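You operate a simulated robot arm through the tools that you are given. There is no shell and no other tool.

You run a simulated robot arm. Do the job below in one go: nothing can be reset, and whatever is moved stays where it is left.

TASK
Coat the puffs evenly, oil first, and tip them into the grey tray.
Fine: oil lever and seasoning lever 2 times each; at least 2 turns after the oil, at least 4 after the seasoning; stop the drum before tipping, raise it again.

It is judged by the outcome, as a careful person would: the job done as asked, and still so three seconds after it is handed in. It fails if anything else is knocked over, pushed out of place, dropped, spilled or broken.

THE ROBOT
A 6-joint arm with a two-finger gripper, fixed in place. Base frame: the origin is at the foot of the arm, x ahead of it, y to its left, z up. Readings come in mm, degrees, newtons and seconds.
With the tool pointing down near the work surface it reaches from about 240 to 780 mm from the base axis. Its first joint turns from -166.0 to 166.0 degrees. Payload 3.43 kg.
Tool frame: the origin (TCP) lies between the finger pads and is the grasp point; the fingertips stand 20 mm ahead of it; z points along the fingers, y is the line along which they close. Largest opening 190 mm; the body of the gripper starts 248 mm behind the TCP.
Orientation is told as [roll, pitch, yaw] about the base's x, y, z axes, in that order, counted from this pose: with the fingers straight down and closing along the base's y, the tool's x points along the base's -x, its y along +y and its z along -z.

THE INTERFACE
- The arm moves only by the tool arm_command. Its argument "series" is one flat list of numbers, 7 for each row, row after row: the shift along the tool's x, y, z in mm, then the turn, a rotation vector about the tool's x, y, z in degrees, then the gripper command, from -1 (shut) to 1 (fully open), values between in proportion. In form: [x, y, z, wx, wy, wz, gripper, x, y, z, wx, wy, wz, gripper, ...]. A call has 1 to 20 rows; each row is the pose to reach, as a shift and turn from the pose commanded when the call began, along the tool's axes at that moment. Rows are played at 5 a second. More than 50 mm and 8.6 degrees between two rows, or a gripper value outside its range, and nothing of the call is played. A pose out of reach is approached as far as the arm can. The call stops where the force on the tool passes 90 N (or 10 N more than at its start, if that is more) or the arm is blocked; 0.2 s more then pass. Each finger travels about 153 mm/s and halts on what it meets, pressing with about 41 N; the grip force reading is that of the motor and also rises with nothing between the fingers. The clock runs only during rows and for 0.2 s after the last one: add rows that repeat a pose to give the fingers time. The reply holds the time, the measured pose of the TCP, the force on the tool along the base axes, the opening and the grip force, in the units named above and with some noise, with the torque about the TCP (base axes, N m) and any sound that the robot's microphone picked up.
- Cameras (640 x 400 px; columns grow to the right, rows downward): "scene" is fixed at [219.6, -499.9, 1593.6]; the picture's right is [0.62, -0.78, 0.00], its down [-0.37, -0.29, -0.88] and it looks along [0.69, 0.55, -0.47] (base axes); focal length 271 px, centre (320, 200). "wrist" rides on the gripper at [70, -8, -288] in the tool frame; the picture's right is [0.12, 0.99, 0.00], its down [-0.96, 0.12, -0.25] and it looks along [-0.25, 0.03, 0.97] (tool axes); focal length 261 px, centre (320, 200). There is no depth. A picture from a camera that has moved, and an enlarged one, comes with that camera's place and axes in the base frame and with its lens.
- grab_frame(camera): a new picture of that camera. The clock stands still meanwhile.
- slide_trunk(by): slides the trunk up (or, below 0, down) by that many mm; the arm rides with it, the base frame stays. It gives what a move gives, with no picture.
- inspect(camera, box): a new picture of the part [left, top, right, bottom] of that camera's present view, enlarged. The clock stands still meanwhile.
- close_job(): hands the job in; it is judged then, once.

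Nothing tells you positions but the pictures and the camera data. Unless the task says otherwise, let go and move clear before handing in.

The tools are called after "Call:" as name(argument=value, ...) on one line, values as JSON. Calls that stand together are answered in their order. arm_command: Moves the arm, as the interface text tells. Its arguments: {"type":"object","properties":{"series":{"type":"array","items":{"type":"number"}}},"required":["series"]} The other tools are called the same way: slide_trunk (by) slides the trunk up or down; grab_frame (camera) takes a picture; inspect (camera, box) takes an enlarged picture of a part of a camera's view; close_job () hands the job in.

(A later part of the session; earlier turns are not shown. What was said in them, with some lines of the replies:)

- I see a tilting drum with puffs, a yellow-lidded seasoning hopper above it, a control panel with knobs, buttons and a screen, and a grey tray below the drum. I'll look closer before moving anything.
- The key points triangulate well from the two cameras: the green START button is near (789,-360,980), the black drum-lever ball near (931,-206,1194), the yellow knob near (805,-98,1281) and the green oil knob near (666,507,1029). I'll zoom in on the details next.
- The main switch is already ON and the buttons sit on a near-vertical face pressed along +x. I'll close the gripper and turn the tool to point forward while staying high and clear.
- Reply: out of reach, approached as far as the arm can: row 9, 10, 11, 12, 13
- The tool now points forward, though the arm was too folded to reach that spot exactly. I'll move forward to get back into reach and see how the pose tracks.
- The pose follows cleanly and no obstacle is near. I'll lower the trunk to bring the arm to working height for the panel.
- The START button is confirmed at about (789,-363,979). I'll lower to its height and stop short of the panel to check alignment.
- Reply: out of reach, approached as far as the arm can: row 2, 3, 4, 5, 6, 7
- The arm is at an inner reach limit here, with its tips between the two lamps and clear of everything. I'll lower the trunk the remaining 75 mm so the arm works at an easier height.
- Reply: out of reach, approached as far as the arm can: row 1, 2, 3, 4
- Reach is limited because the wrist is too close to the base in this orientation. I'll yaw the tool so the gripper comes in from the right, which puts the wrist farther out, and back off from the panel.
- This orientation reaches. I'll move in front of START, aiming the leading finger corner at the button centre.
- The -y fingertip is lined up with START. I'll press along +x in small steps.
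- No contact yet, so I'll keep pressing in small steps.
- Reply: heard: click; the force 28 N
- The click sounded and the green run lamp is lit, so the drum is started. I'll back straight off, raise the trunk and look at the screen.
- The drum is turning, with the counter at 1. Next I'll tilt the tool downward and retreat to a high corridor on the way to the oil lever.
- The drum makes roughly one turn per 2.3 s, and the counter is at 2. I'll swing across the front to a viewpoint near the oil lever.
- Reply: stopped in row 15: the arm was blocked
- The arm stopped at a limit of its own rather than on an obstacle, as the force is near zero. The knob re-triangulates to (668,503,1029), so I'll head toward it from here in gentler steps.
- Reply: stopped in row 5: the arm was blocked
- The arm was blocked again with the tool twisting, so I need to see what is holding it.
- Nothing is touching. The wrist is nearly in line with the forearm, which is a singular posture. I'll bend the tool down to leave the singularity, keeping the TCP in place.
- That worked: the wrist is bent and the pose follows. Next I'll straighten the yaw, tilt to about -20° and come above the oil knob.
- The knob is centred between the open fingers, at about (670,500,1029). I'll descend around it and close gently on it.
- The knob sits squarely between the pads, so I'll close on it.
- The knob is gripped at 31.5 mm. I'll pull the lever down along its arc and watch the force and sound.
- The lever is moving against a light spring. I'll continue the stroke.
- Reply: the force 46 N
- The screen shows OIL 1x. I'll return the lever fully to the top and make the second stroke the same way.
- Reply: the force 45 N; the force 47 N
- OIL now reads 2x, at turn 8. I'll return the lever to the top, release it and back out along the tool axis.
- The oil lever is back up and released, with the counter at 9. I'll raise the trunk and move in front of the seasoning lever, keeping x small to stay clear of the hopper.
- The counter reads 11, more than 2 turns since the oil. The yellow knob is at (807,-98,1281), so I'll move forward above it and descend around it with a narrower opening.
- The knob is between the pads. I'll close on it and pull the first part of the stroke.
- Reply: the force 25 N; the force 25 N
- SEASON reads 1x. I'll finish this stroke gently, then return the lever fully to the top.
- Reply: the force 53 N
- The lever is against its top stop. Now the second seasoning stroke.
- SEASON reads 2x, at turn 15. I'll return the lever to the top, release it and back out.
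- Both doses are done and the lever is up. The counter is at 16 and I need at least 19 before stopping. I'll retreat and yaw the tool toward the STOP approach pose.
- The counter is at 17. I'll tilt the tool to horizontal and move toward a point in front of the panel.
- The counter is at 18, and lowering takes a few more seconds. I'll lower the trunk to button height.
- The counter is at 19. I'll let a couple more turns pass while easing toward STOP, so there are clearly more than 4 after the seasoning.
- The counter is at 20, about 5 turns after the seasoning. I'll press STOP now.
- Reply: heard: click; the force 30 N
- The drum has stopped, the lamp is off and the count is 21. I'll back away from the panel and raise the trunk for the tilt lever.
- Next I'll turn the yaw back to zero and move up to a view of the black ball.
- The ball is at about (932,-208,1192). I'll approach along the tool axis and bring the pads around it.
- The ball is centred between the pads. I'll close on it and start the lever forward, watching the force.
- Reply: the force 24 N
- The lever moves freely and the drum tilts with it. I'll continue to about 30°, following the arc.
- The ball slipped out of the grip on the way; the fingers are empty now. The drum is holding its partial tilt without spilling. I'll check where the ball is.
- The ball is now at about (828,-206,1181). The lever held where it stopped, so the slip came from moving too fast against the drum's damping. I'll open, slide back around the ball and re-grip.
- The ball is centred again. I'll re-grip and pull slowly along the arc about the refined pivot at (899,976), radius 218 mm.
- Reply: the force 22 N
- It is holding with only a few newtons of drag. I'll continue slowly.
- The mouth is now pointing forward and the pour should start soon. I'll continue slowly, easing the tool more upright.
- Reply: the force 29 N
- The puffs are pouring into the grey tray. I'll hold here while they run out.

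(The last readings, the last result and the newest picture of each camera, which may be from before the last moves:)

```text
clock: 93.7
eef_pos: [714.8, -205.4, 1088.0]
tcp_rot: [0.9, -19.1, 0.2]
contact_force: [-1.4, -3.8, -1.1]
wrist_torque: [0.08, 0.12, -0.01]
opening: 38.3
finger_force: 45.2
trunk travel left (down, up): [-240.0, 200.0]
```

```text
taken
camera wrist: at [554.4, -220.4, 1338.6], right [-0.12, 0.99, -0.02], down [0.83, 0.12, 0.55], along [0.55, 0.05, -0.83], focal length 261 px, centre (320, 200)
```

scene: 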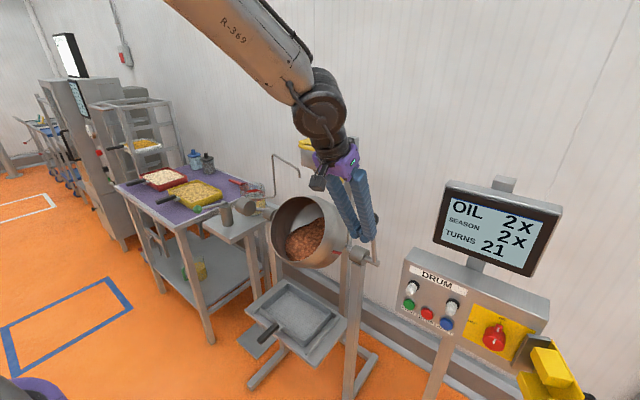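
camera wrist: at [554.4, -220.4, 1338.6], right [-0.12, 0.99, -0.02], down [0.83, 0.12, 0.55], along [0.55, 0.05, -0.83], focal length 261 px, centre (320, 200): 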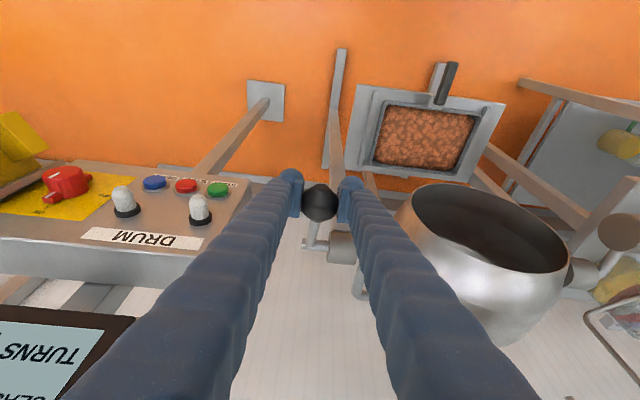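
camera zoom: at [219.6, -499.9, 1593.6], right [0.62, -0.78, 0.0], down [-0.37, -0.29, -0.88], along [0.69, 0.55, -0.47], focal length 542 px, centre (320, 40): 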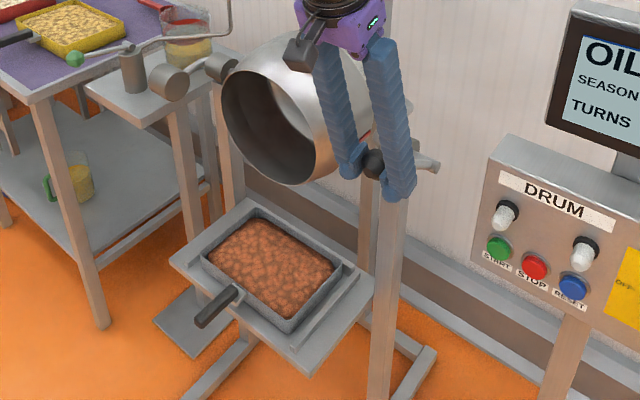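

The pour has stopped. I'll check that the drum is fully empty.

Call:
inspect(camera="wrist", box=[380, 160, 600, 350])

Call:
inspect(camera="scene", box=[260, 180, 360, 280])

Call:
inspect(camera="scene", box=[240, 270, 360, 360])

```text
2.11 times, centred on (490, 255) of wrist
camera zoom: at [554.4, -220.4, 1338.6], right [-0.12, 0.99, -0.02], down [0.83, 0.12, 0.55], along [0.55, 0.05, -0.83], focal length 549 px, centre (-38, 84)
```

zoom: 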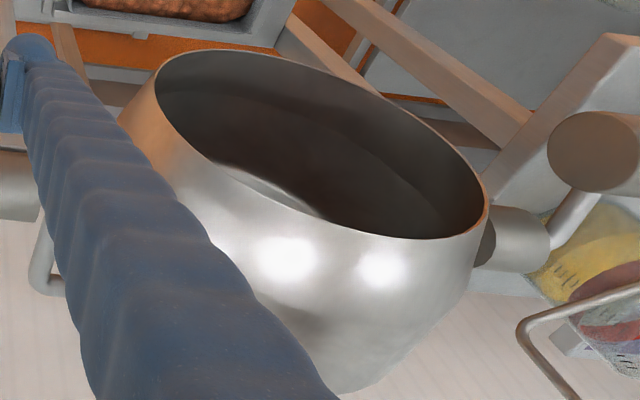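

```text
4.00 times, centred on (310, 230) of scene
camera zoom: at [219.6, -499.9, 1593.6], right [0.62, -0.78, 0.0], down [-0.37, -0.29, -0.88], along [0.69, 0.55, -0.47], focal length 1084 px, centre (360, 80)
```

zoom: 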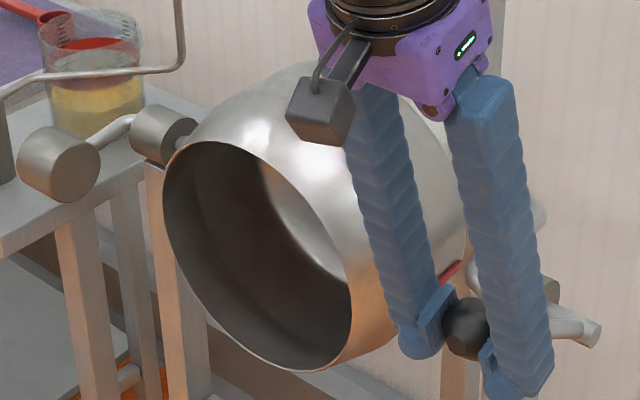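

```text
4.44 times, centred on (300, 315) of scene
camera zoom: at [219.6, -499.9, 1593.6], right [0.62, -0.78, 0.0], down [-0.37, -0.29, -0.88], along [0.69, 0.55, -0.47], focal length 1204 px, centre (409, -311)
```

zoom: 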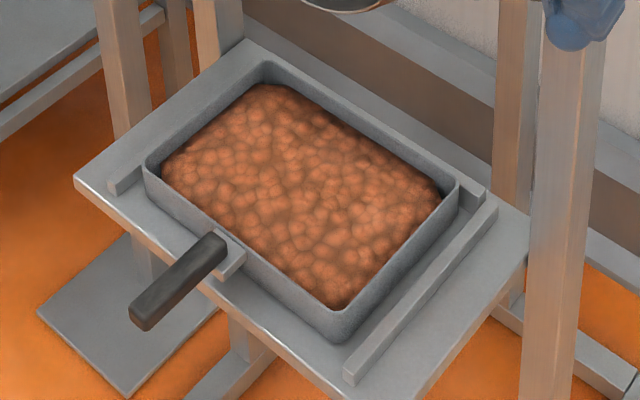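

The drum is empty and the tray is full, with nothing spilled. I'll raise the drum again slowly along the same arc.

Call:
arm_command(series=[-6, 0, -4.7, 0, -1.2, 0, -1, -12, 0, -9.3, 0, -2.4, 0, -1, -17.9, 0, -13.8, 0, -3.6, 0, -1, -24.3, 0, -17.9, 0, -4.8, 0, -1, -30.7, 0, -21.9, 0, -6, 0, -1, -37.1, 0, -25.8, 0, -7.2, 0, -1, -43.9, 0, -29.2, 0, -8.4, 0, -1, -50.7, 0, -32.5, 0, -9.6, 0, -1, -57.5, 0, -35.6, 0, -10.8, 0, -1, -57.5, 0, -35.6, 0, -10.8, 0, -1])

```text
clock: 95.9
eef_pos: [759.0, -205.8, 1141.0]
tcp_rot: [0.9, -29.9, 0.0]
contact_force: [1.3, -2.4, -11.5]
wrist_torque: [0.03, 0.97, -0.02]
opening: 38.2
finger_force: 44.9
trunk travel left (down, up): [-240.0, 200.0]
```

The grip is holding well. I'll continue back up.

Call:
arm_command(series=[-7.3, 0, -1.6, 0, 0, 0, -1, -14.6, 0, -2.9, 0, 0, 0, -1, -21.9, 0, -3.9, 0, 0, 0, -1, -29.4, 0, -4.6, 0, 0, 0, -1, -37, 0, -5, 0, 0, 0, -1, -44.5, 0, -5.1, 0, 0, 0, -1, -52.2, 0, -4.9, 0, 0, 0, -1, -59.8, 0, -4.5, 0, 0, 0, -1, -67.5, 0, -3.9, 0, 0, 0, -1, -75, 0, -2.8, 0, 0, 0, -1, -82.4, 0, -1.4, 0, 0, 0, -1, -89.9, 0, 0.2, 0, 0, 0, -1, -89.9, 0, 0.2, 0, 0, 0, -1])

```text
clock: 98.7
eef_pos: [838.0, -205.0, 1184.3]
tcp_rot: [0.9, -29.8, 0.1]
contact_force: [2.0, 5.5, -30.6]
wrist_torque: [0.01, 0.75, 0.11]
opening: 39.2
finger_force: 45.5
trunk travel left (down, up): [-240.0, 200.0]
```

The ball is pulling down a little, so I'll trim the radius inward and finish the return to the upright stop.

Call:
arm_command(series=[-6, 0, 3.5, 0, 0, 0, -1, -12.7, 0, 7.5, 0, 0, 0, -1, -20, 0, 9.9, 0, 0, 0, -1, -27.1, 0, 12.6, 0, 0, 0, -1, -34.2, 0, 15.5, 0, 0, 0, -1, -41.2, 0, 18.6, 0, 0, 0, -1, -48, 0, 22, 0, 0, 0, -1, -54.7, 0, 25.6, 0, 0, 0, -1, -61.3, 0, 29.5, 0, 0, 0, -1, -67.7, 0, 33.6, 0, 0, 0, -1, -74, 0, 37.9, 0, 0, 0, -1, -80.2, 0, 42.4, 0, 0, 0, -1, -80.2, 0, 42.4, 0, 0, 0, -1])

Call:
inspect(camera="scene", box=[220, 130, 460, 330])

```text
clock: 101.5
eef_pos: [927.2, -204.5, 1189.7]
tcp_rot: [1.0, -29.8, -0.1]
contact_force: [-6.0, 2.6, -21.9]
wrist_torque: [-0.02, 0.04, -0.07]
opening: 38.2
finger_force: 45.4
trunk travel left (down, up): [-240.0, 200.0]
```

```text
2.00 times, centred on (340, 230) of scene
camera zoom: at [219.6, -499.9, 1593.6], right [0.62, -0.78, 0.0], down [-0.37, -0.29, -0.88], along [0.69, 0.55, -0.47], focal length 542 px, centre (280, 140)
```

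zoom: 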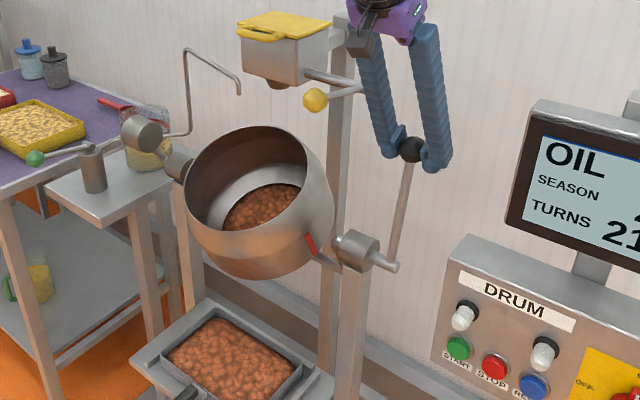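

The drum still shows puffs inside, so the pour was not complete. I'll look closely.

Call:
inspect(camera="scene", box=[260, 180, 360, 280])

Call:
grab_frame(camera="wrist")

Call:
inspect(camera="scene", box=[240, 270, 360, 360])

```text
4.00 times, centred on (310, 230) of scene
camera zoom: at [219.6, -499.9, 1593.6], right [0.62, -0.78, 0.0], down [-0.37, -0.29, -0.88], along [0.69, 0.55, -0.47], focal length 1084 px, centre (360, 80)
```

zoom: 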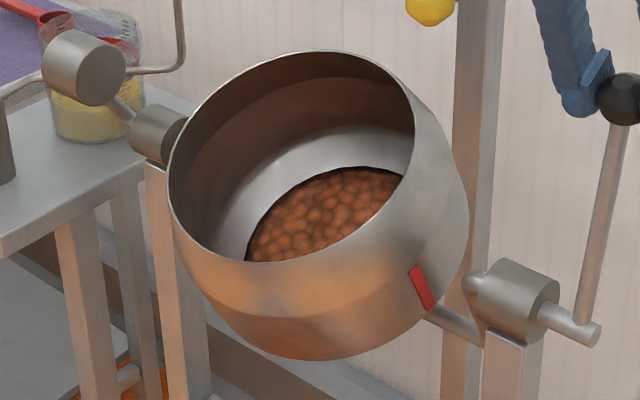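

```text
taken
camera wrist: at [724.2, -220.1, 1403.1], right [-0.11, 0.99, -0.05], down [0.71, 0.11, 0.69], along [0.69, 0.04, -0.72], focal length 261 px, centre (320, 200)
```

wrist: 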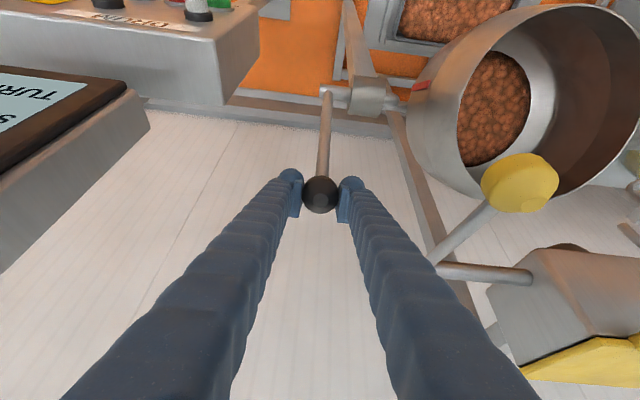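

```text
4.44 times, centred on (300, 315) of scene
camera zoom: at [219.6, -499.9, 1593.6], right [0.62, -0.78, 0.0], down [-0.37, -0.29, -0.88], along [0.69, 0.55, -0.47], focal length 1204 px, centre (409, -311)
```

zoom: 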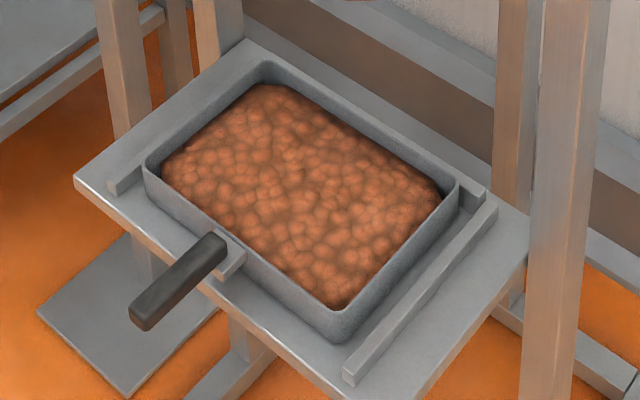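

A good part of the puffs is still inside, so I need to tip farther this time. I'll reset the grip to release the side load, then pull forward again slowly.

Call:
arm_command(series=[0, 0, 0, 0, 0, 0, -0.4, 0, 0, 0, 0, 0, 0, -0.4, 0, 0, 0, 0, 0, 0, -1, 0, 0, 0, 0, 0, 0, -1, 0, 0, 0, 0, 0, 0, -1])

Call:
arm_command(series=[6.2, 0, -4.4, 0, 0, 0, -1, 12.4, 0, -8.7, 0, 0, 0, -1, 18.7, 0, -12.9, 0, 0, 0, -1, 25.3, 0, -16.6, 0, 0, 0, -1, 31.9, 0, -20.2, 0, 0, 0, -1, 38.5, 0, -23.6, 0, 0, 0, -1, 45.4, 0, -26.6, 0, 0, 0, -1, 52.3, 0, -29.5, 0, 0, 0, -1, 59.3, 0, -32.3, 0, 0, 0, -1, 59.3, 0, -32.3, 0, 0, 0, -1])

```text
clock: 102.7
eef_pos: [927.4, -202.6, 1191.2]
tcp_rot: [1.0, -30.0, 0.0]
contact_force: [4.3, -0.3, 5.6]
wrist_torque: [-0.03, -0.39, -0.04]
opening: 39.2
finger_force: 45.0
trunk travel left (down, up): [-240.0, 200.0]
```

```text
clock: 104.9
eef_pos: [858.0, -205.2, 1186.9]
tcp_rot: [1.0, -29.8, 0.1]
contact_force: [3.4, 1.0, -1.5]
wrist_torque: [-0.03, -0.34, 0.02]
opening: 38.0
finger_force: 45.2
trunk travel left (down, up): [-240.0, 200.0]
```

Forces are near zero, so the arc fits well. I'll continue.

Call:
arm_command(series=[7.2, 0, -2.3, 0, 0, 0, -1, 14.4, 0, -4.4, 0, 0, 0, -1, 21.6, 0, -6.3, 0, 0, 0, -1, 29, 0, -7.9, 0, 0, 0, -1, 36.4, 0, -9.3, 0, 0, 0, -1, 43.8, 0, -10.5, 0, 0, 0, -1, 51.3, 0, -11.3, 0, 0, 0, -1, 58.8, 0, -11.9, 0, 0, 0, -1, 66.3, 0, -12.3, 0, 0, 0, -1, 73.8, 0, -12.3, 0, 0, 0, -1, 81.4, 0, -12.1, 0, 0, 0, -1, 88.9, 0, -11.7, 0, 0, 0, -1, 96.3, 0, -10.9, 0, 0, 0, -1, 103.8, 0, -9.9, 0, 0, 0, -1, 111.2, 0, -8.8, 0, 0, 0, -1, 111.2, 0, -8.8, 0, 0, 0, -1])

```text
clock: 108.3
eef_pos: [758.6, -204.9, 1138.7]
tcp_rot: [0.9, -29.9, 0.2]
contact_force: [5.4, 12.0, 2.3]
wrist_torque: [-0.01, -0.87, 0.06]
opening: 38.2
finger_force: 44.7
trunk travel left (down, up): [-240.0, 200.0]
```

Call:
arm_command(series=[7.3, 0, 1.6, 0, 1.1, 0, -1, 14.7, 0, 3.3, 0, 2.2, 0, -1, 22, 0.5, 5.2, 0, 3.3, 0, -1, 29.1, 0.5, 7.6, 0, 4.4, 0, -1, 36.2, 0.5, 10.1, 0, 5.5, 0, -1, 43.2, 0.5, 12.8, 0, 6.6, 0, -1, 50, 0.5, 15.9, 0, 7.7, 0, -1, 56.8, 0.5, 19.1, 0, 8.8, 0, -1, 63.6, 0.5, 22.5, 0, 9.9, 0, -1, 68.4, 0.5, 25.4, 0, 11, 0, -1, 73.2, 0.5, 28.3, 0, 12.1, 0, -1, 78, 0.5, 31.3, 0, 13.2, 0, -1, 82.8, 0.5, 34.3, 0, 14.3, 0, -1, 82.8, 0.5, 34.3, 0, 14.3, 0, -1])

Call:
inspect(camera="scene", box=[220, 180, 420, 380])

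```text
clock: 111.3
eef_pos: [701.8, -204.8, 1069.3]
tcp_rot: [0.8, -15.6, 0.3]
contact_force: [-3.3, -3.3, 7.1]
wrist_torque: [0.04, -0.83, -0.19]
opening: 38.2
finger_force: 44.8
trunk travel left (down, up): [-240.0, 200.0]
```

```text
2.00 times, centred on (320, 280) of scene
camera zoom: at [219.6, -499.9, 1593.6], right [0.62, -0.78, 0.0], down [-0.37, -0.29, -0.88], along [0.69, 0.55, -0.47], focal length 542 px, centre (320, 40)
```

zoom: 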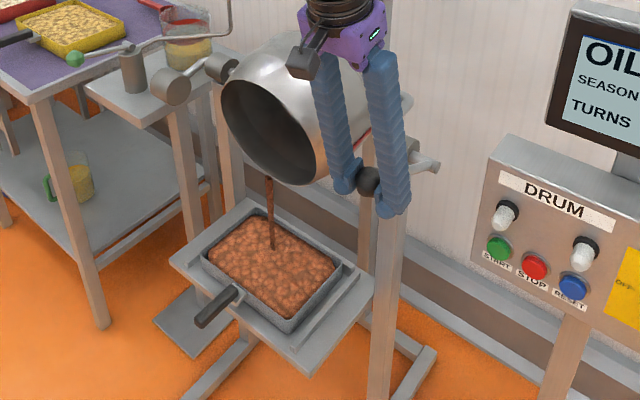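

It's pouring again. I'll pause and then tip farther in small steps.

Call:
arm_command(series=[0, 0, 0, 0, 0, 0, -1, 0, 0, 0, 0, 0, 0, -1, 0, 0, 0, 0, 0, 0, -1, 0, 0, 0, 0, 0, 0, -1, 0, 0, 0, 0, 0, 0, -1, 3.5, 0, 4.4, 0, 1, 0, -1, 7, 0, 8.8, 0, 2, 0, -1, 10.5, 0, 13.2, 0, 3, 0, -1, 13.9, 0, 17.7, 0, 4, 0, -1, 13.9, 0, 17.7, 0, 4, 0, -1, 13.9, 0, 17.7, 0, 4, 0, -1, 13.9, 0, 17.7, 0, 4, 0, -1, 13.9, 0, 17.7, 0, 4, 0, -1])

Call:
inspect(camera="scene", box=[220, 180, 420, 380])

Call:
inspect(camera="scene", box=[240, 270, 360, 360])

```text
clock: 114.1
eef_pos: [693.9, -204.7, 1048.1]
tcp_rot: [0.8, -11.5, 0.3]
contact_force: [-10.1, 4.6, 1.8]
wrist_torque: [-0.04, 0.16, 0.02]
opening: 38.4
finger_force: 44.7
trunk travel left (down, up): [-240.0, 200.0]
```

```text
2.00 times, centred on (320, 280) of scene
camera zoom: at [219.6, -499.9, 1593.6], right [0.62, -0.78, 0.0], down [-0.37, -0.29, -0.88], along [0.69, 0.55, -0.47], focal length 542 px, centre (320, 40)
```

zoom: 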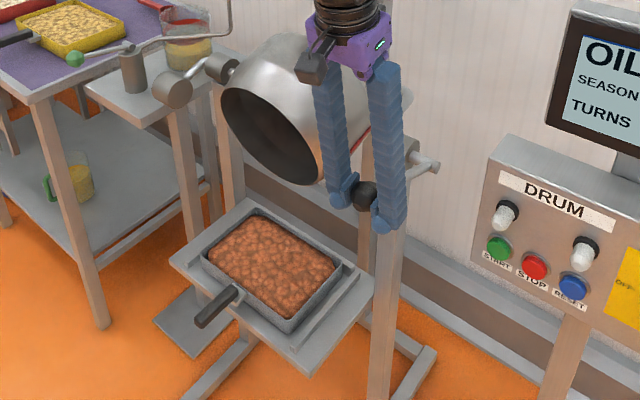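

```text
4.44 times, centred on (300, 315) of scene
camera zoom: at [219.6, -499.9, 1593.6], right [0.62, -0.78, 0.0], down [-0.37, -0.29, -0.88], along [0.69, 0.55, -0.47], focal length 1204 px, centre (409, -311)
```

zoom: 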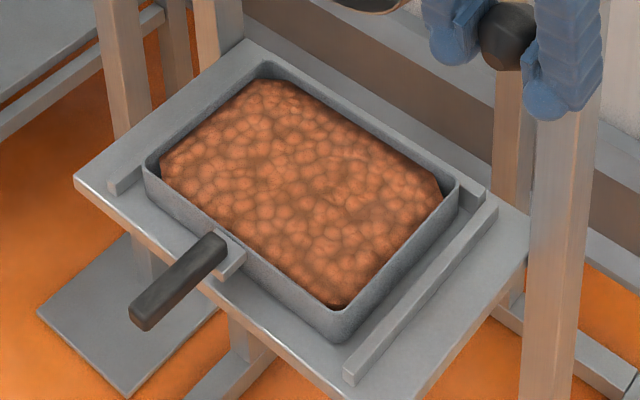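

The stream has stopped and the tray has risen but is not over its rim. I'll tip a little more to be sure the drum is empty.

Call:
arm_command(series=[2.8, 0, 5, 0, 0.5, 0, -1, 5.6, 0, 10, 0, 1, 0, -1, 8.5, 0, 15, 0, 1.5, 0, -1, 11.3, 0, 19.9, 0, 2, 0, -1, 13.6, 0, 25.1, 0, 2.5, 0, -1, 15.8, 0, 30.3, 0, 3, 0, -1, 18, 0, 35.5, 0, 3.5, 0, -1, 20.3, 0, 40.7, 0, 4, 0, -1, 20.3, 0, 40.7, 0, 4, 0, -1, 20.3, 0, 40.7, 0, 4, 0, -1, 20.3, 0, 40.7, 0, 4, 0, -1])

Call:
inspect(camera="scene", box=[220, 180, 420, 380])

Call:
inspect(camera="scene", box=[240, 270, 360, 360])

Call:
grab_frame(camera="wrist")

```text
clock: 116.5
eef_pos: [683.2, -203.6, 1002.3]
tcp_rot: [0.9, -7.3, 0.3]
contact_force: [9.4, -12.2, -7.2]
wrist_torque: [0.3, 1.06, -0.12]
opening: 37.1
finger_force: 45.0
trunk travel left (down, up): [-240.0, 200.0]
```

```text
2.00 times, centred on (320, 280) of scene
camera zoom: at [219.6, -499.9, 1593.6], right [0.62, -0.78, 0.0], down [-0.37, -0.29, -0.88], along [0.69, 0.55, -0.47], focal length 542 px, centre (320, 40)
```

zoom: 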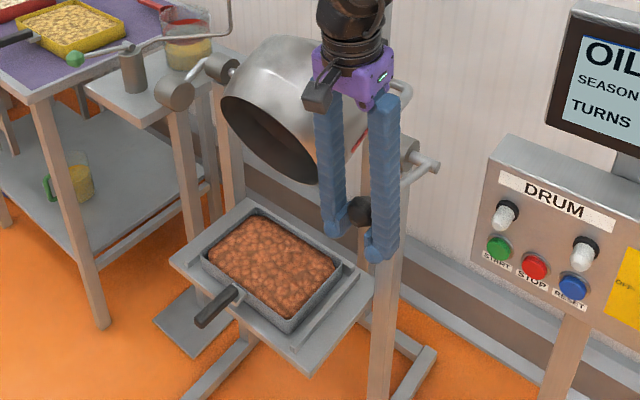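

```text
4.44 times, centred on (300, 315) of scene
camera zoom: at [219.6, -499.9, 1593.6], right [0.62, -0.78, 0.0], down [-0.37, -0.29, -0.88], along [0.69, 0.55, -0.47], focal length 1204 px, centre (409, -311)
```

zoom: 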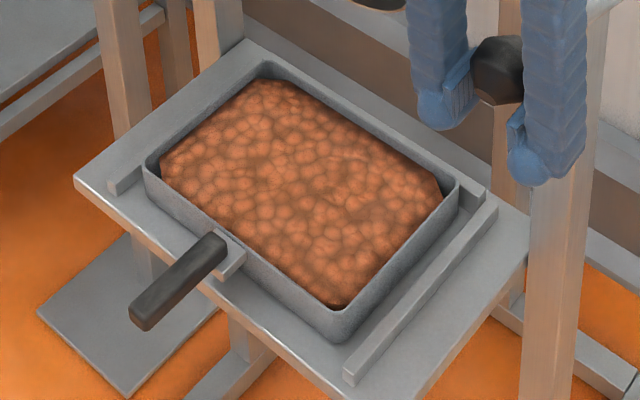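

```text
taken
camera wrist: at [576.0, -220.2, 1278.5], right [-0.13, 0.99, 0.0], down [0.92, 0.12, 0.37], along [0.37, 0.05, -0.93], focal length 261 px, centre (320, 200)
```

wrist: 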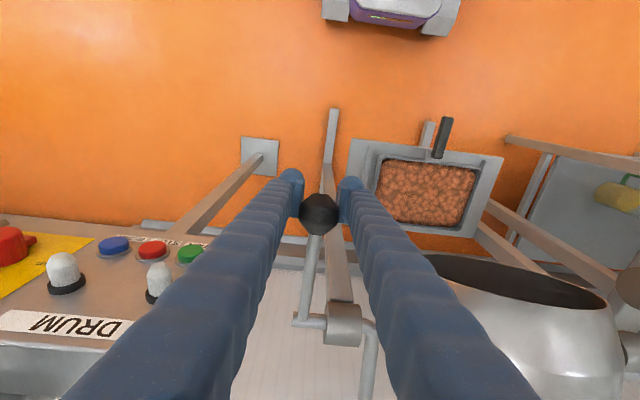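

Nothing more came out and the tray level is unchanged, so the drum should be empty. I'll raise it partway and check inside.

Call:
arm_command(series=[-2.6, 0, -7.2, 0, -1.2, 0, -1, -5.2, 0, -14.4, 0, -2.4, 0, -1, -7.8, 0, -21.6, 0, -3.6, 0, -1, -10.8, 0, -28.5, 0, -4.8, 0, -1, -13.8, 0, -35.4, 0, -6, 0, -1, -16.9, 0, -42.3, 0, -7.2, 0, -1, -20.5, 0, -48.9, 0, -8.4, 0, -1, -24.3, 0, -55.5, 0, -9.6, 0, -1, -28.1, 0, -61.9, 0, -10.8, 0, -1, -32.4, 0, -68.2, 0, -12, 0, -1, -36.8, 0, -74.3, 0, -13.2, 0, -1, -41.3, 0, -80.3, 0, -14.4, 0, -1, -46.2, 0, -86, 0, -15.6, 0, -1, -51.2, 0, -91.6, 0, -16.8, 0, -1, -56.4, 0, -97.1, 0, -18, 0, -1, -61.9, 0, -102.3, 0, -19.2, 0, -1, -67.5, 0, -107.4, 0, -20.4, 0, -1, -73.2, 0, -112.3, 0, -21.6, 0, -1, -73.2, 0, -112.3, 0, -21.6, 0, -1])

Call:
inspect(camera="scene", box=[260, 180, 360, 280])

```text
clock: 120.5
eef_pos: [742.2, -205.7, 1125.4]
tcp_rot: [0.9, -29.1, 0.1]
contact_force: [-0.4, 0.2, -0.3]
wrist_torque: [0.02, 0.0, -0.01]
opening: 0.0
finger_force: 34.3
trunk travel left (down, up): [-240.0, 200.0]
```

```text
4.00 times, centred on (310, 230) of scene
camera zoom: at [219.6, -499.9, 1593.6], right [0.62, -0.78, 0.0], down [-0.37, -0.29, -0.88], along [0.69, 0.55, -0.47], focal length 1084 px, centre (360, 80)
```

zoom: 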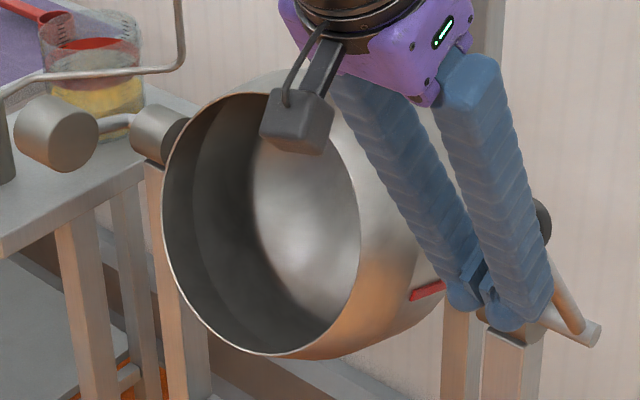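

The drum interior looks clean and empty, but the ball slipped out of the fingers again. I'll locate it.

Call:
inspect(camera="wrist", box=[220, 120, 420, 260])

Call:
inspect(camera="scene", box=[350, 180, 410, 280])

```text
2.86 times, centred on (320, 190) of wrist
camera zoom: at [539.5, -220.4, 1342.1], right [-0.11, 0.99, -0.04], down [0.72, 0.11, 0.69], along [0.69, 0.04, -0.72], focal length 745 px, centre (320, 229)
```

zoom: 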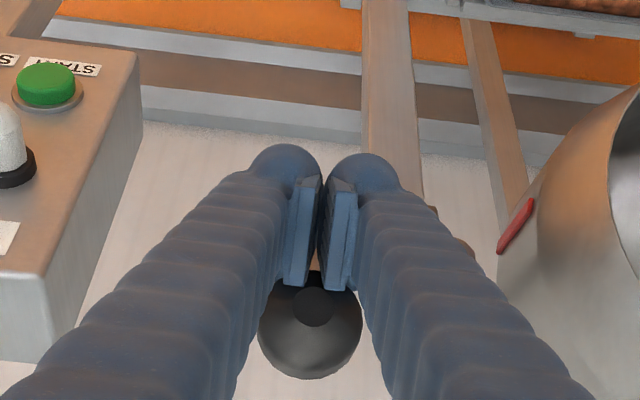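

```text
4.00 times, centred on (380, 230) of scene
camera zoom: at [219.6, -499.9, 1593.6], right [0.62, -0.78, 0.0], down [-0.37, -0.29, -0.88], along [0.69, 0.55, -0.47], focal length 1084 px, centre (80, 80)
```

zoom: 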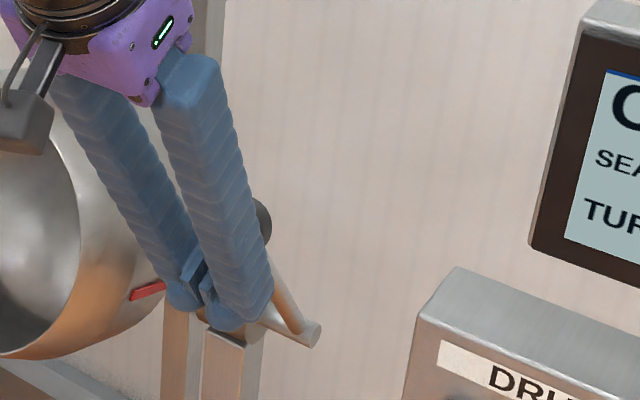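

The drum is empty and the ball is at about (773,-206,1155). I'll open, slide around it and re-grip.

Call:
arm_command(series=[0, 0, 0, 0, 0, 0, -0.16, 0, 0, 0, 0, 0, 0, -0.16, -10, 0, -3, 0, 0, 0, -0.16, -20, 0, -5, 0, 0, 0, -0.16, -31, 0, -8, 0, 0, 0, -0.16, -41.4, 0, -10.7, 0, 0, 0, -0.16, -41.4, 0, -10.7, 0, 0, 0, -0.16])

Call:
inspect(camera="wrist", box=[220, 120, 420, 260])

Call:
inspect(camera="scene", box=[310, 150, 430, 290])

```text
clock: 122.1
eef_pos: [771.1, -204.8, 1156.5]
tcp_rot: [0.9, -29.1, 0.0]
contact_force: [-1.3, -0.4, 0.0]
wrist_torque: [-0.02, 0.01, -0.02]
opening: 79.8
finger_force: 0.1
trunk travel left (down, up): [-240.0, 200.0]
```

```text
2.86 times, centred on (320, 190) of wrist
camera zoom: at [569.9, -219.9, 1372.6], right [-0.11, 0.99, -0.04], down [0.72, 0.11, 0.69], along [0.69, 0.05, -0.73], focal length 745 px, centre (320, 229)
```

zoom: 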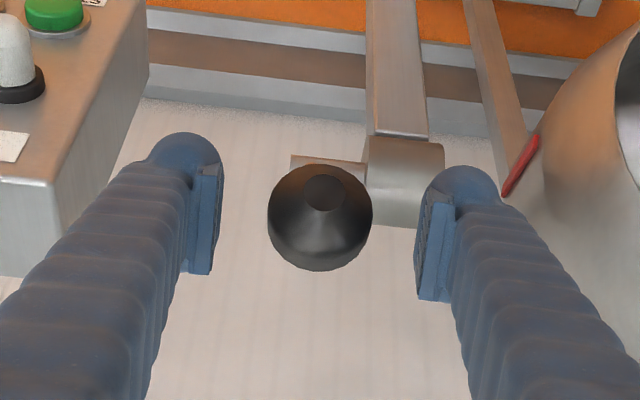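

```text
2.86 times, centred on (370, 220) of scene
camera zoom: at [219.6, -499.9, 1593.6], right [0.62, -0.78, 0.0], down [-0.37, -0.29, -0.88], along [0.69, 0.55, -0.47], focal length 774 px, centre (177, 143)
```

zoom: 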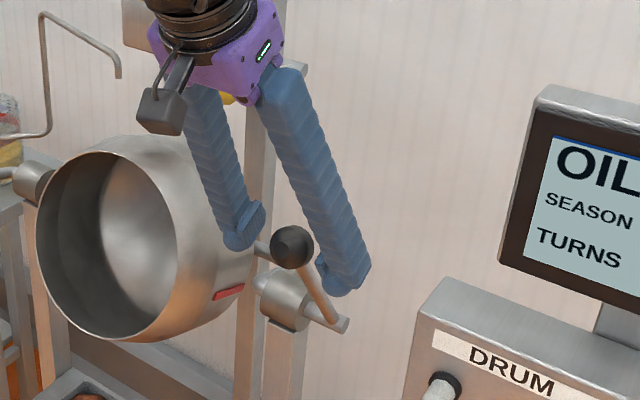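

The drum is clearly empty and the ball is centred. I'll grip it and raise the lever slowly.

Call:
arm_command(series=[0, 0, 0, 0, 0, 0, -1, 0, 0, 0, 0, 0, 0, -1, 0, 0, 0, 0, 0, 0, -1])

Call:
arm_command(series=[-7.6, 0, -0.7, 0, 0, 0, -1, -15.1, 0, -1.2, 0, 0, 0, -1, -22.6, 0, -1.6, 0, 0, 0, -1, -30.1, 0, -1.6, 0, 0, 0, -1, -37.7, 0, -1.4, 0, 0, 0, -1, -45.2, 0, -0.8, 0, 0, 0, -1, -52.7, 0, 0, 0, 0, 0, -1, -60.2, 0, 1.2, 0, 0, 0, -1, -67.6, 0, 2.5, 0, 0, 0, -1, -67.6, 0, 2.5, 0, 0, 0, -1])

```text
clock: 122.9
eef_pos: [771.3, -204.2, 1153.9]
tcp_rot: [0.9, -29.2, 0.0]
contact_force: [0.2, -1.7, 0.3]
wrist_torque: [-0.05, -0.04, 0.01]
opening: 39.7
finger_force: 45.1
trunk travel left (down, up): [-240.0, 200.0]
```

```text
clock: 125.1
eef_pos: [833.7, -204.5, 1184.4]
tcp_rot: [1.1, -29.0, 0.0]
contact_force: [0.8, 4.6, -30.2]
wrist_torque: [0.15, 0.99, -0.07]
opening: 39.2
finger_force: 44.9
trunk travel left (down, up): [-240.0, 200.0]
```

Call:
arm_command(series=[-5.5, 0, 3.5, 0, 0, 0, -1, -12.7, 0, 6.3, 0, 0, 0, -1, -20, 0, 8.9, 0, 0, 0, -1, -27.1, 0, 11.4, 0, 0, 0, -1, -34.2, 0, 14, 0, 0, 0, -1, -41.2, 0, 16.7, 0, 0, 0, -1, -48, 0, 19.9, 0, 0, 0, -1, -54.8, 0, 23.2, 0, 0, 0, -1, -61.6, 0, 26.6, 0, 0, 0, -1, -68, 0, 30.5, 0, 0, 0, -1, -74.4, 0, 34.5, 0, 0, 0, -1, -80.7, 0, 38.7, 0, 0, 0, -1, -84.7, 0, 41.5, 0, 0, 0, -1, -88.6, 0, 44.4, 0, 0, 0, -1, -90, 0, 45.2, 0, 0, 0, -1, -90, 0, 45.2, 0, 0, 0, -1])

Call:
inspect(camera="scene", box=[220, 130, 460, 330])

```text
clock: 128.5
eef_pos: [932.6, -204.7, 1189.6]
tcp_rot: [0.9, -29.1, 0.0]
contact_force: [-10.7, -2.0, -20.8]
wrist_torque: [-0.04, 0.95, -0.01]
opening: 38.0
finger_force: 44.7
trunk travel left (down, up): [-240.0, 200.0]
```

```text
2.00 times, centred on (340, 230) of scene
camera zoom: at [219.6, -499.9, 1593.6], right [0.62, -0.78, 0.0], down [-0.37, -0.29, -0.88], along [0.69, 0.55, -0.47], focal length 542 px, centre (280, 140)
```

zoom: 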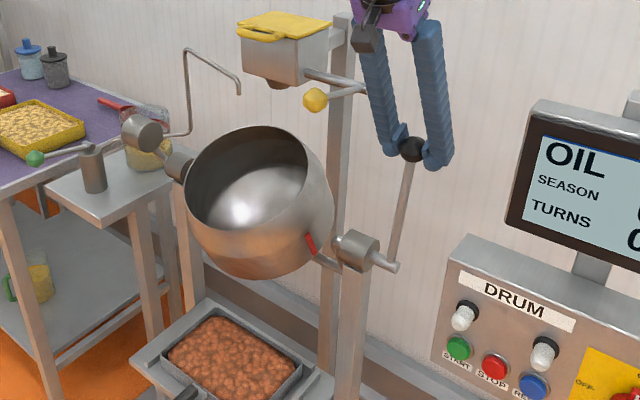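

The drum is raised again and empty, and the screen shows the batch counter reset. I'll nudge the lever to its stop, release and back out.

Call:
arm_command(series=[-2.4, 0, 1.9, 0, 0, 0, -1, -2.4, 0, 1.9, 0, 0, 0, -1, -2.4, 0, 1.9, 0, 0, 0, -0.4, -2.4, 0, 1.9, 0, 0, 0, -0.16, -2.4, 0, 1.9, 0, 0, 0, -0.16, -2.4, 0, -20, 0, 0, 0, -0.16, -2.4, 0, -50, 0, 0, 0, -0.16, -2.4, 0, -85, 0, 0, 0, -0.16, -2.4, 0, -120, 0, 0, 0, -0.16, 10, 0, -150, 0, 0, 0, -0.16, 30, 0, -180, 0, 0, 0, -0.16, 50, 0, -210, 0, 0, 0, -0.16, 70, 0, -240, 0, 0, 0, -0.16, 70, 0, -240, 0, 0, 0, -0.16])

Call:
grab_frame(camera="scene")

Call:
grab_frame(camera="wrist")

Call:
inspect(camera="scene", box=[380, 170, 580, 350])

Call:
inspect(camera="scene", box=[220, 180, 420, 380])

```text
clock: 131.5
eef_pos: [754.2, -210.5, 1365.7]
tcp_rot: [0.8, -29.2, 0.0]
contact_force: [1.1, -1.1, 0.3]
wrist_torque: [-0.01, 0.01, 0.02]
opening: 79.8
finger_force: 0.1
trunk travel left (down, up): [-240.0, 200.0]
```

```text
taken
```

scene: 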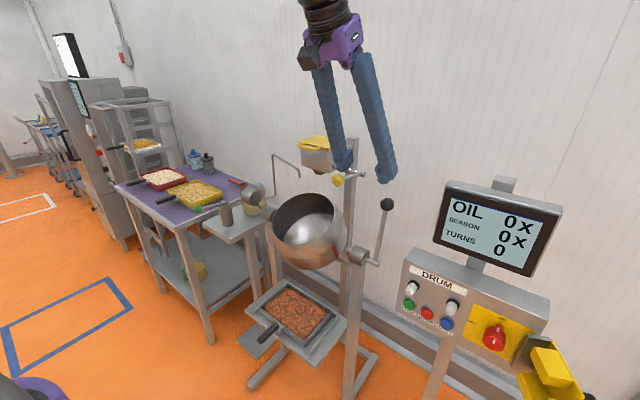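

```text
taken
camera wrist: at [552.7, -225.9, 1582.4], right [-0.11, 0.99, -0.04], down [0.72, 0.11, 0.69], along [0.69, 0.05, -0.73], focal length 261 px, centre (320, 200)
```

wrist: 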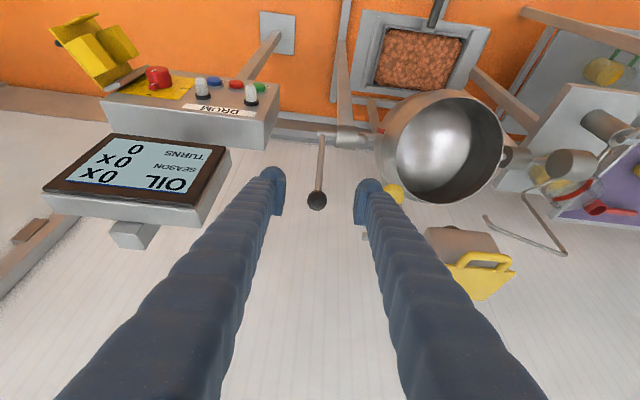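

```text
2.22 times, centred on (480, 260) of scene
camera zoom: at [219.6, -499.9, 1593.6], right [0.62, -0.78, 0.0], down [-0.37, -0.29, -0.88], along [0.69, 0.55, -0.47], focal length 602 px, centre (-36, 67)
```

zoom: 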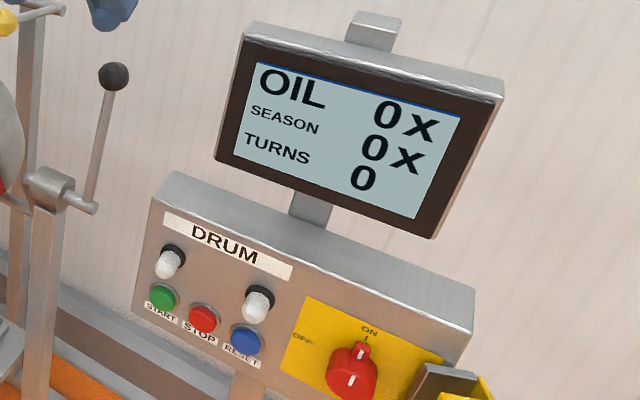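

```text
2.00 times, centred on (320, 280) of scene
camera zoom: at [219.6, -499.9, 1593.6], right [0.62, -0.78, 0.0], down [-0.37, -0.29, -0.88], along [0.69, 0.55, -0.47], focal length 542 px, centre (320, 40)
```

zoom: 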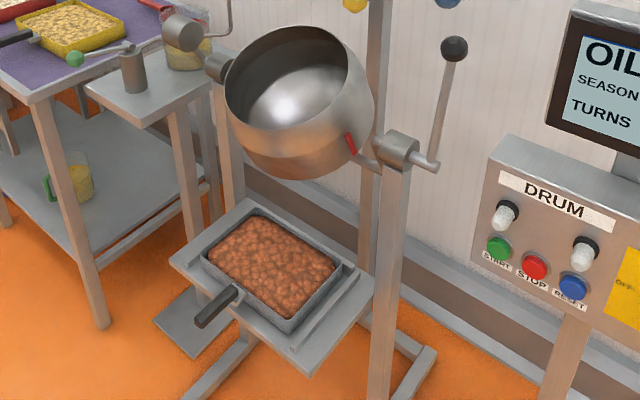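

Everything is in place, but the lever ball sits a few millimetres short of where it started. I'll nudge it to its stop with closed fingers from the front, gently.

Call:
arm_command(series=[0, 0, 0, 0, 0, 0, -1, 1, 0, 15, 0, 0, 0, -1, 2, 0.5, 50, 0, 0, 0, -1, 4, 1, 90, 0, 0, 0, -1, 5, 1.5, 130, 0, 0, 0, -1, 6, 2, 170, 0, 0, 0, -1, 7, 2, 208.8, 0, 0, 0, -1, 7, 2, 208.8, 0, 0, 0, -1])

Call:
inspect(camera="wrist", box=[220, 120, 420, 260])

Call:
inspect(camera="scene", box=[320, 140, 460, 240])

```text
clock: 133.3
eef_pos: [851.1, -198.8, 1180.5]
tcp_rot: [0.9, -29.2, 0.0]
contact_force: [1.1, -0.9, -0.2]
wrist_torque: [0.02, -0.03, 0.03]
opening: 0.0
finger_force: 34.3
trunk travel left (down, up): [-240.0, 200.0]
```

```text
2.86 times, centred on (320, 190) of wrist
camera zoom: at [649.0, -214.5, 1397.2], right [-0.11, 0.99, -0.04], down [0.72, 0.11, 0.69], along [0.69, 0.04, -0.72], focal length 745 px, centre (320, 229)
```

zoom: 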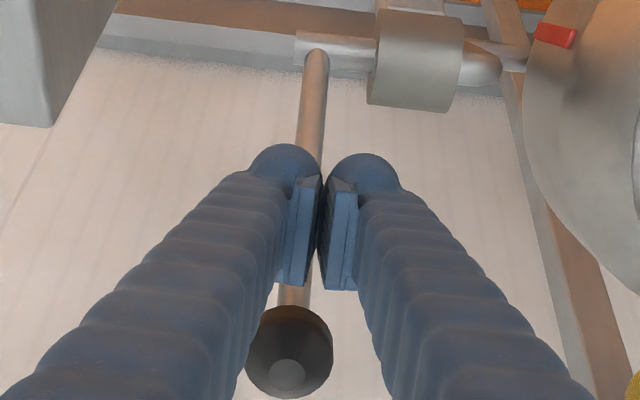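

```text
4.00 times, centred on (390, 190) of scene
camera zoom: at [219.6, -499.9, 1593.6], right [0.62, -0.78, 0.0], down [-0.37, -0.29, -0.88], along [0.69, 0.55, -0.47], focal length 1084 px, centre (40, 240)
```

zoom: 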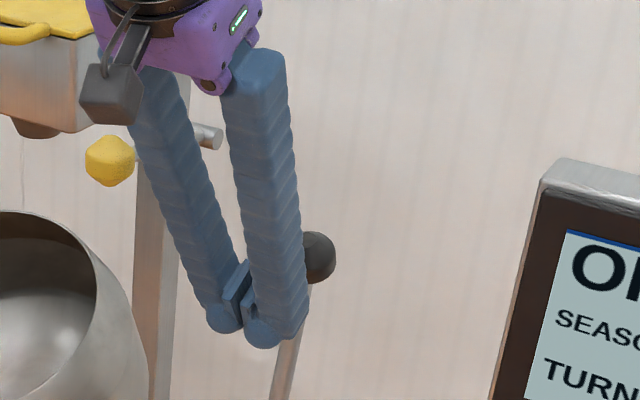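

I'm in front of the ball. I'll centre sideways and push gently in +x.

Call:
arm_command(series=[-8, -4, 4.5, 0, 0, 0, -1, -17, -7.5, 9.5, 0, 0, 0, -1, -24, -7.5, 13.4, 0, 0, 0, -1, -29, -7.5, 16.2, 0, 0, 0, -1, -33, -7.5, 18.4, 0, 0, 0, -1, -33, -7.5, 18.4, 0, 0, 0, -1])

Call:
inspect(camera="scene", box=[320, 140, 460, 240])

```text
clock: 134.7
eef_pos: [887.3, -208.9, 1179.4]
tcp_rot: [0.9, -29.3, 0.1]
contact_force: [-0.2, -0.2, 0.1]
wrist_torque: [-0.02, -0.01, -0.01]
opening: 0.0
finger_force: 34.4
trunk travel left (down, up): [-240.0, 200.0]
```

```text
4.00 times, centred on (390, 190) of scene
camera zoom: at [219.6, -499.9, 1593.6], right [0.62, -0.78, 0.0], down [-0.37, -0.29, -0.88], along [0.69, 0.55, -0.47], focal length 1084 px, centre (40, 240)
```

zoom: 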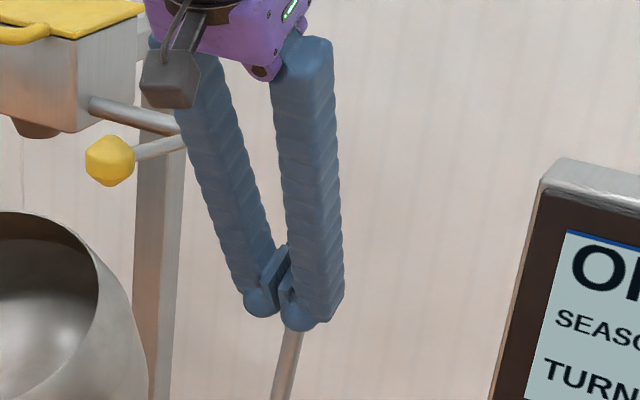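

Call:
arm_command(series=[-2.5, 1, 1.4, 0, 0, 0, -1, -5, 1.5, 2.8, 0, 0, 0, -1, -7, 1.5, 3.9, 0, 0, 0, -1, -9, 1.5, 5, 0, 0, 0, -1, -10.5, 1.5, 5.9, 0, 0, 0, -1, -10.5, 1.5, 5.9, 0, 0, 0, -1])

```text
clock: 136.1
eef_pos: [899.2, -209.0, 1180.1]
tcp_rot: [0.9, -29.2, 0.0]
contact_force: [-12.6, -1.8, -1.5]
wrist_torque: [-0.02, 0.04, 0.09]
opening: 0.0
finger_force: 34.0
trunk travel left (down, up): [-240.0, 200.0]
```

I have contact at about 12 N. I'll push a few more millimetres toward the stop and hold.

Call:
arm_command(series=[-1.3, 1, 0.7, 0, 0, 0, -1, -2.6, 1, 1.5, 0, 0, 0, -1, -3.5, 1, 2, 0, 0, 0, -1, -4.4, 1, 2.4, 0, 0, 0, -1, -4.4, 1, 2.4, 0, 0, 0, -1, -4.4, 1, 2.4, 0, 0, 0, -1])

Call:
inspect(camera="scene", box=[320, 140, 460, 240])

```text
clock: 137.5
eef_pos: [898.8, -206.8, 1179.4]
tcp_rot: [1.1, -29.0, -0.1]
contact_force: [-45.7, -5.0, -12.3]
wrist_torque: [-0.12, 0.3, 0.27]
opening: 0.0
finger_force: 34.2
trunk travel left (down, up): [-240.0, 200.0]
```

```text
4.00 times, centred on (390, 190) of scene
camera zoom: at [219.6, -499.9, 1593.6], right [0.62, -0.78, 0.0], down [-0.37, -0.29, -0.88], along [0.69, 0.55, -0.47], focal length 1084 px, centre (40, 240)
```

zoom: 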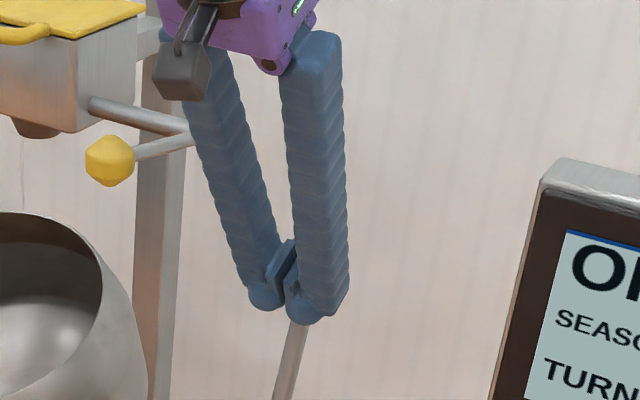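

The lever is against its stop. I'll back away and clear the area.

Call:
arm_command(series=[10, 0, -5.5, 0, 0, 0, -1, 25, 0, -14, 0, 0, 0, -1, 40, 0, -40, 0, 0, 0, -1, 45, 0, -80, 0, 0, 0, -1, 50, 0, -120, 0, 0, 0, -1, 60, 0, -160, 0, 0, 0, -1, 75, 0, -200, 0, 0, 0, -1, 100, 0, -230, 0, 0, 0, -1, 130, 0, -250, 0, 0, 0, -1, 130, 0, -250, 0, 0, 0, -1])

Call:
grab_frame(camera="scene")

Call:
inspect(camera="scene", box=[320, 140, 460, 240])

Call:
inspect(camera="scene", box=[220, 180, 420, 380])

```text
clock: 139.7
eef_pos: [668.4, -209.4, 1332.5]
tcp_rot: [0.9, -29.1, 0.1]
contact_force: [-0.5, -0.2, 0.7]
wrist_torque: [0.0, 0.02, 0.01]
opening: 0.0
finger_force: 34.5
trunk travel left (down, up): [-240.0, 200.0]
```

```text
taken
```

scene: 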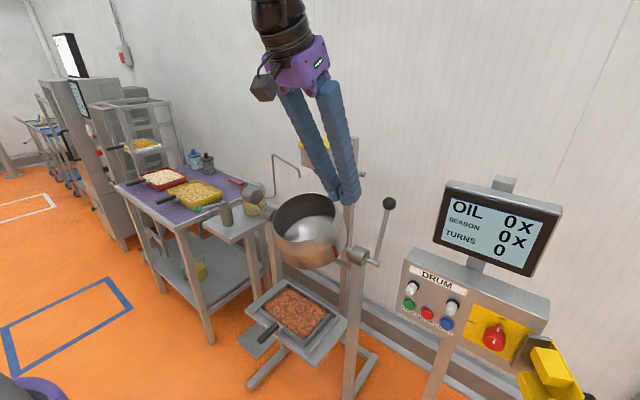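

```text
4.00 times, centred on (390, 190) of scene
camera zoom: at [219.6, -499.9, 1593.6], right [0.62, -0.78, 0.0], down [-0.37, -0.29, -0.88], along [0.69, 0.55, -0.47], focal length 1084 px, centre (40, 240)
```

zoom: 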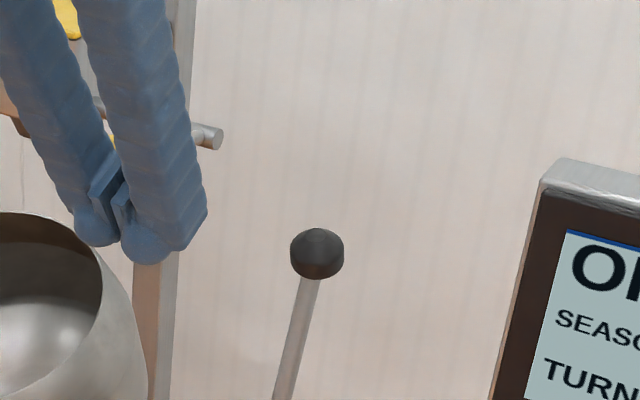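

```text
2.00 times, centred on (320, 280) of scene
camera zoom: at [219.6, -499.9, 1593.6], right [0.62, -0.78, 0.0], down [-0.37, -0.29, -0.88], along [0.69, 0.55, -0.47], focal length 542 px, centre (320, 40)
```

zoom: 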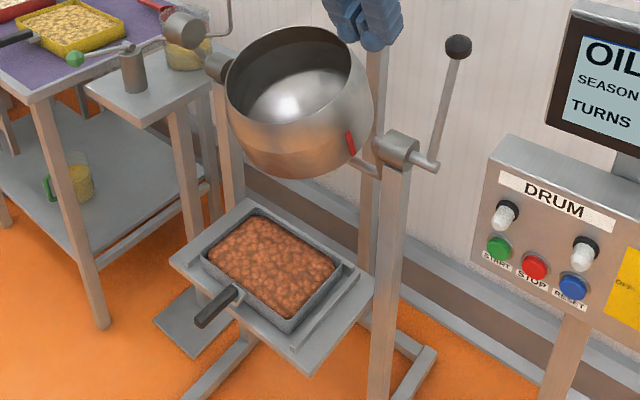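

The lever is back at its original position. The drum is raised, stopped and empty, the coated puffs are in the grey tray with nothing spilled, and the arm is clear, so I'm handing in.

Call:
close_job()

```text
The job is handed in.
```

The puffs are coated and in the grey tray. The drum is empty, stopped and raised again, and I saw no spills.

- **Coating:** I started the drum, then pulled the oil lever 2 times. The drum made about 3 turns before I pulled the seasoning lever 2 times. About 5 more turns followed before I stopped it.
- **Tipping:** It took two tips. After the first I raised the drum and found puffs still inside, so I tipped it farther and they all came out.
- **Slips:** The gripper lost the tilt lever's ball twice, and I re-gripped it each time. At the end I nudged the lever back to its stop.

The screen showed OIL 2x, SEASON 2x and 21 turns when I stopped the drum. It went back to zero once the empty drum was raised; I didn't press RESET.
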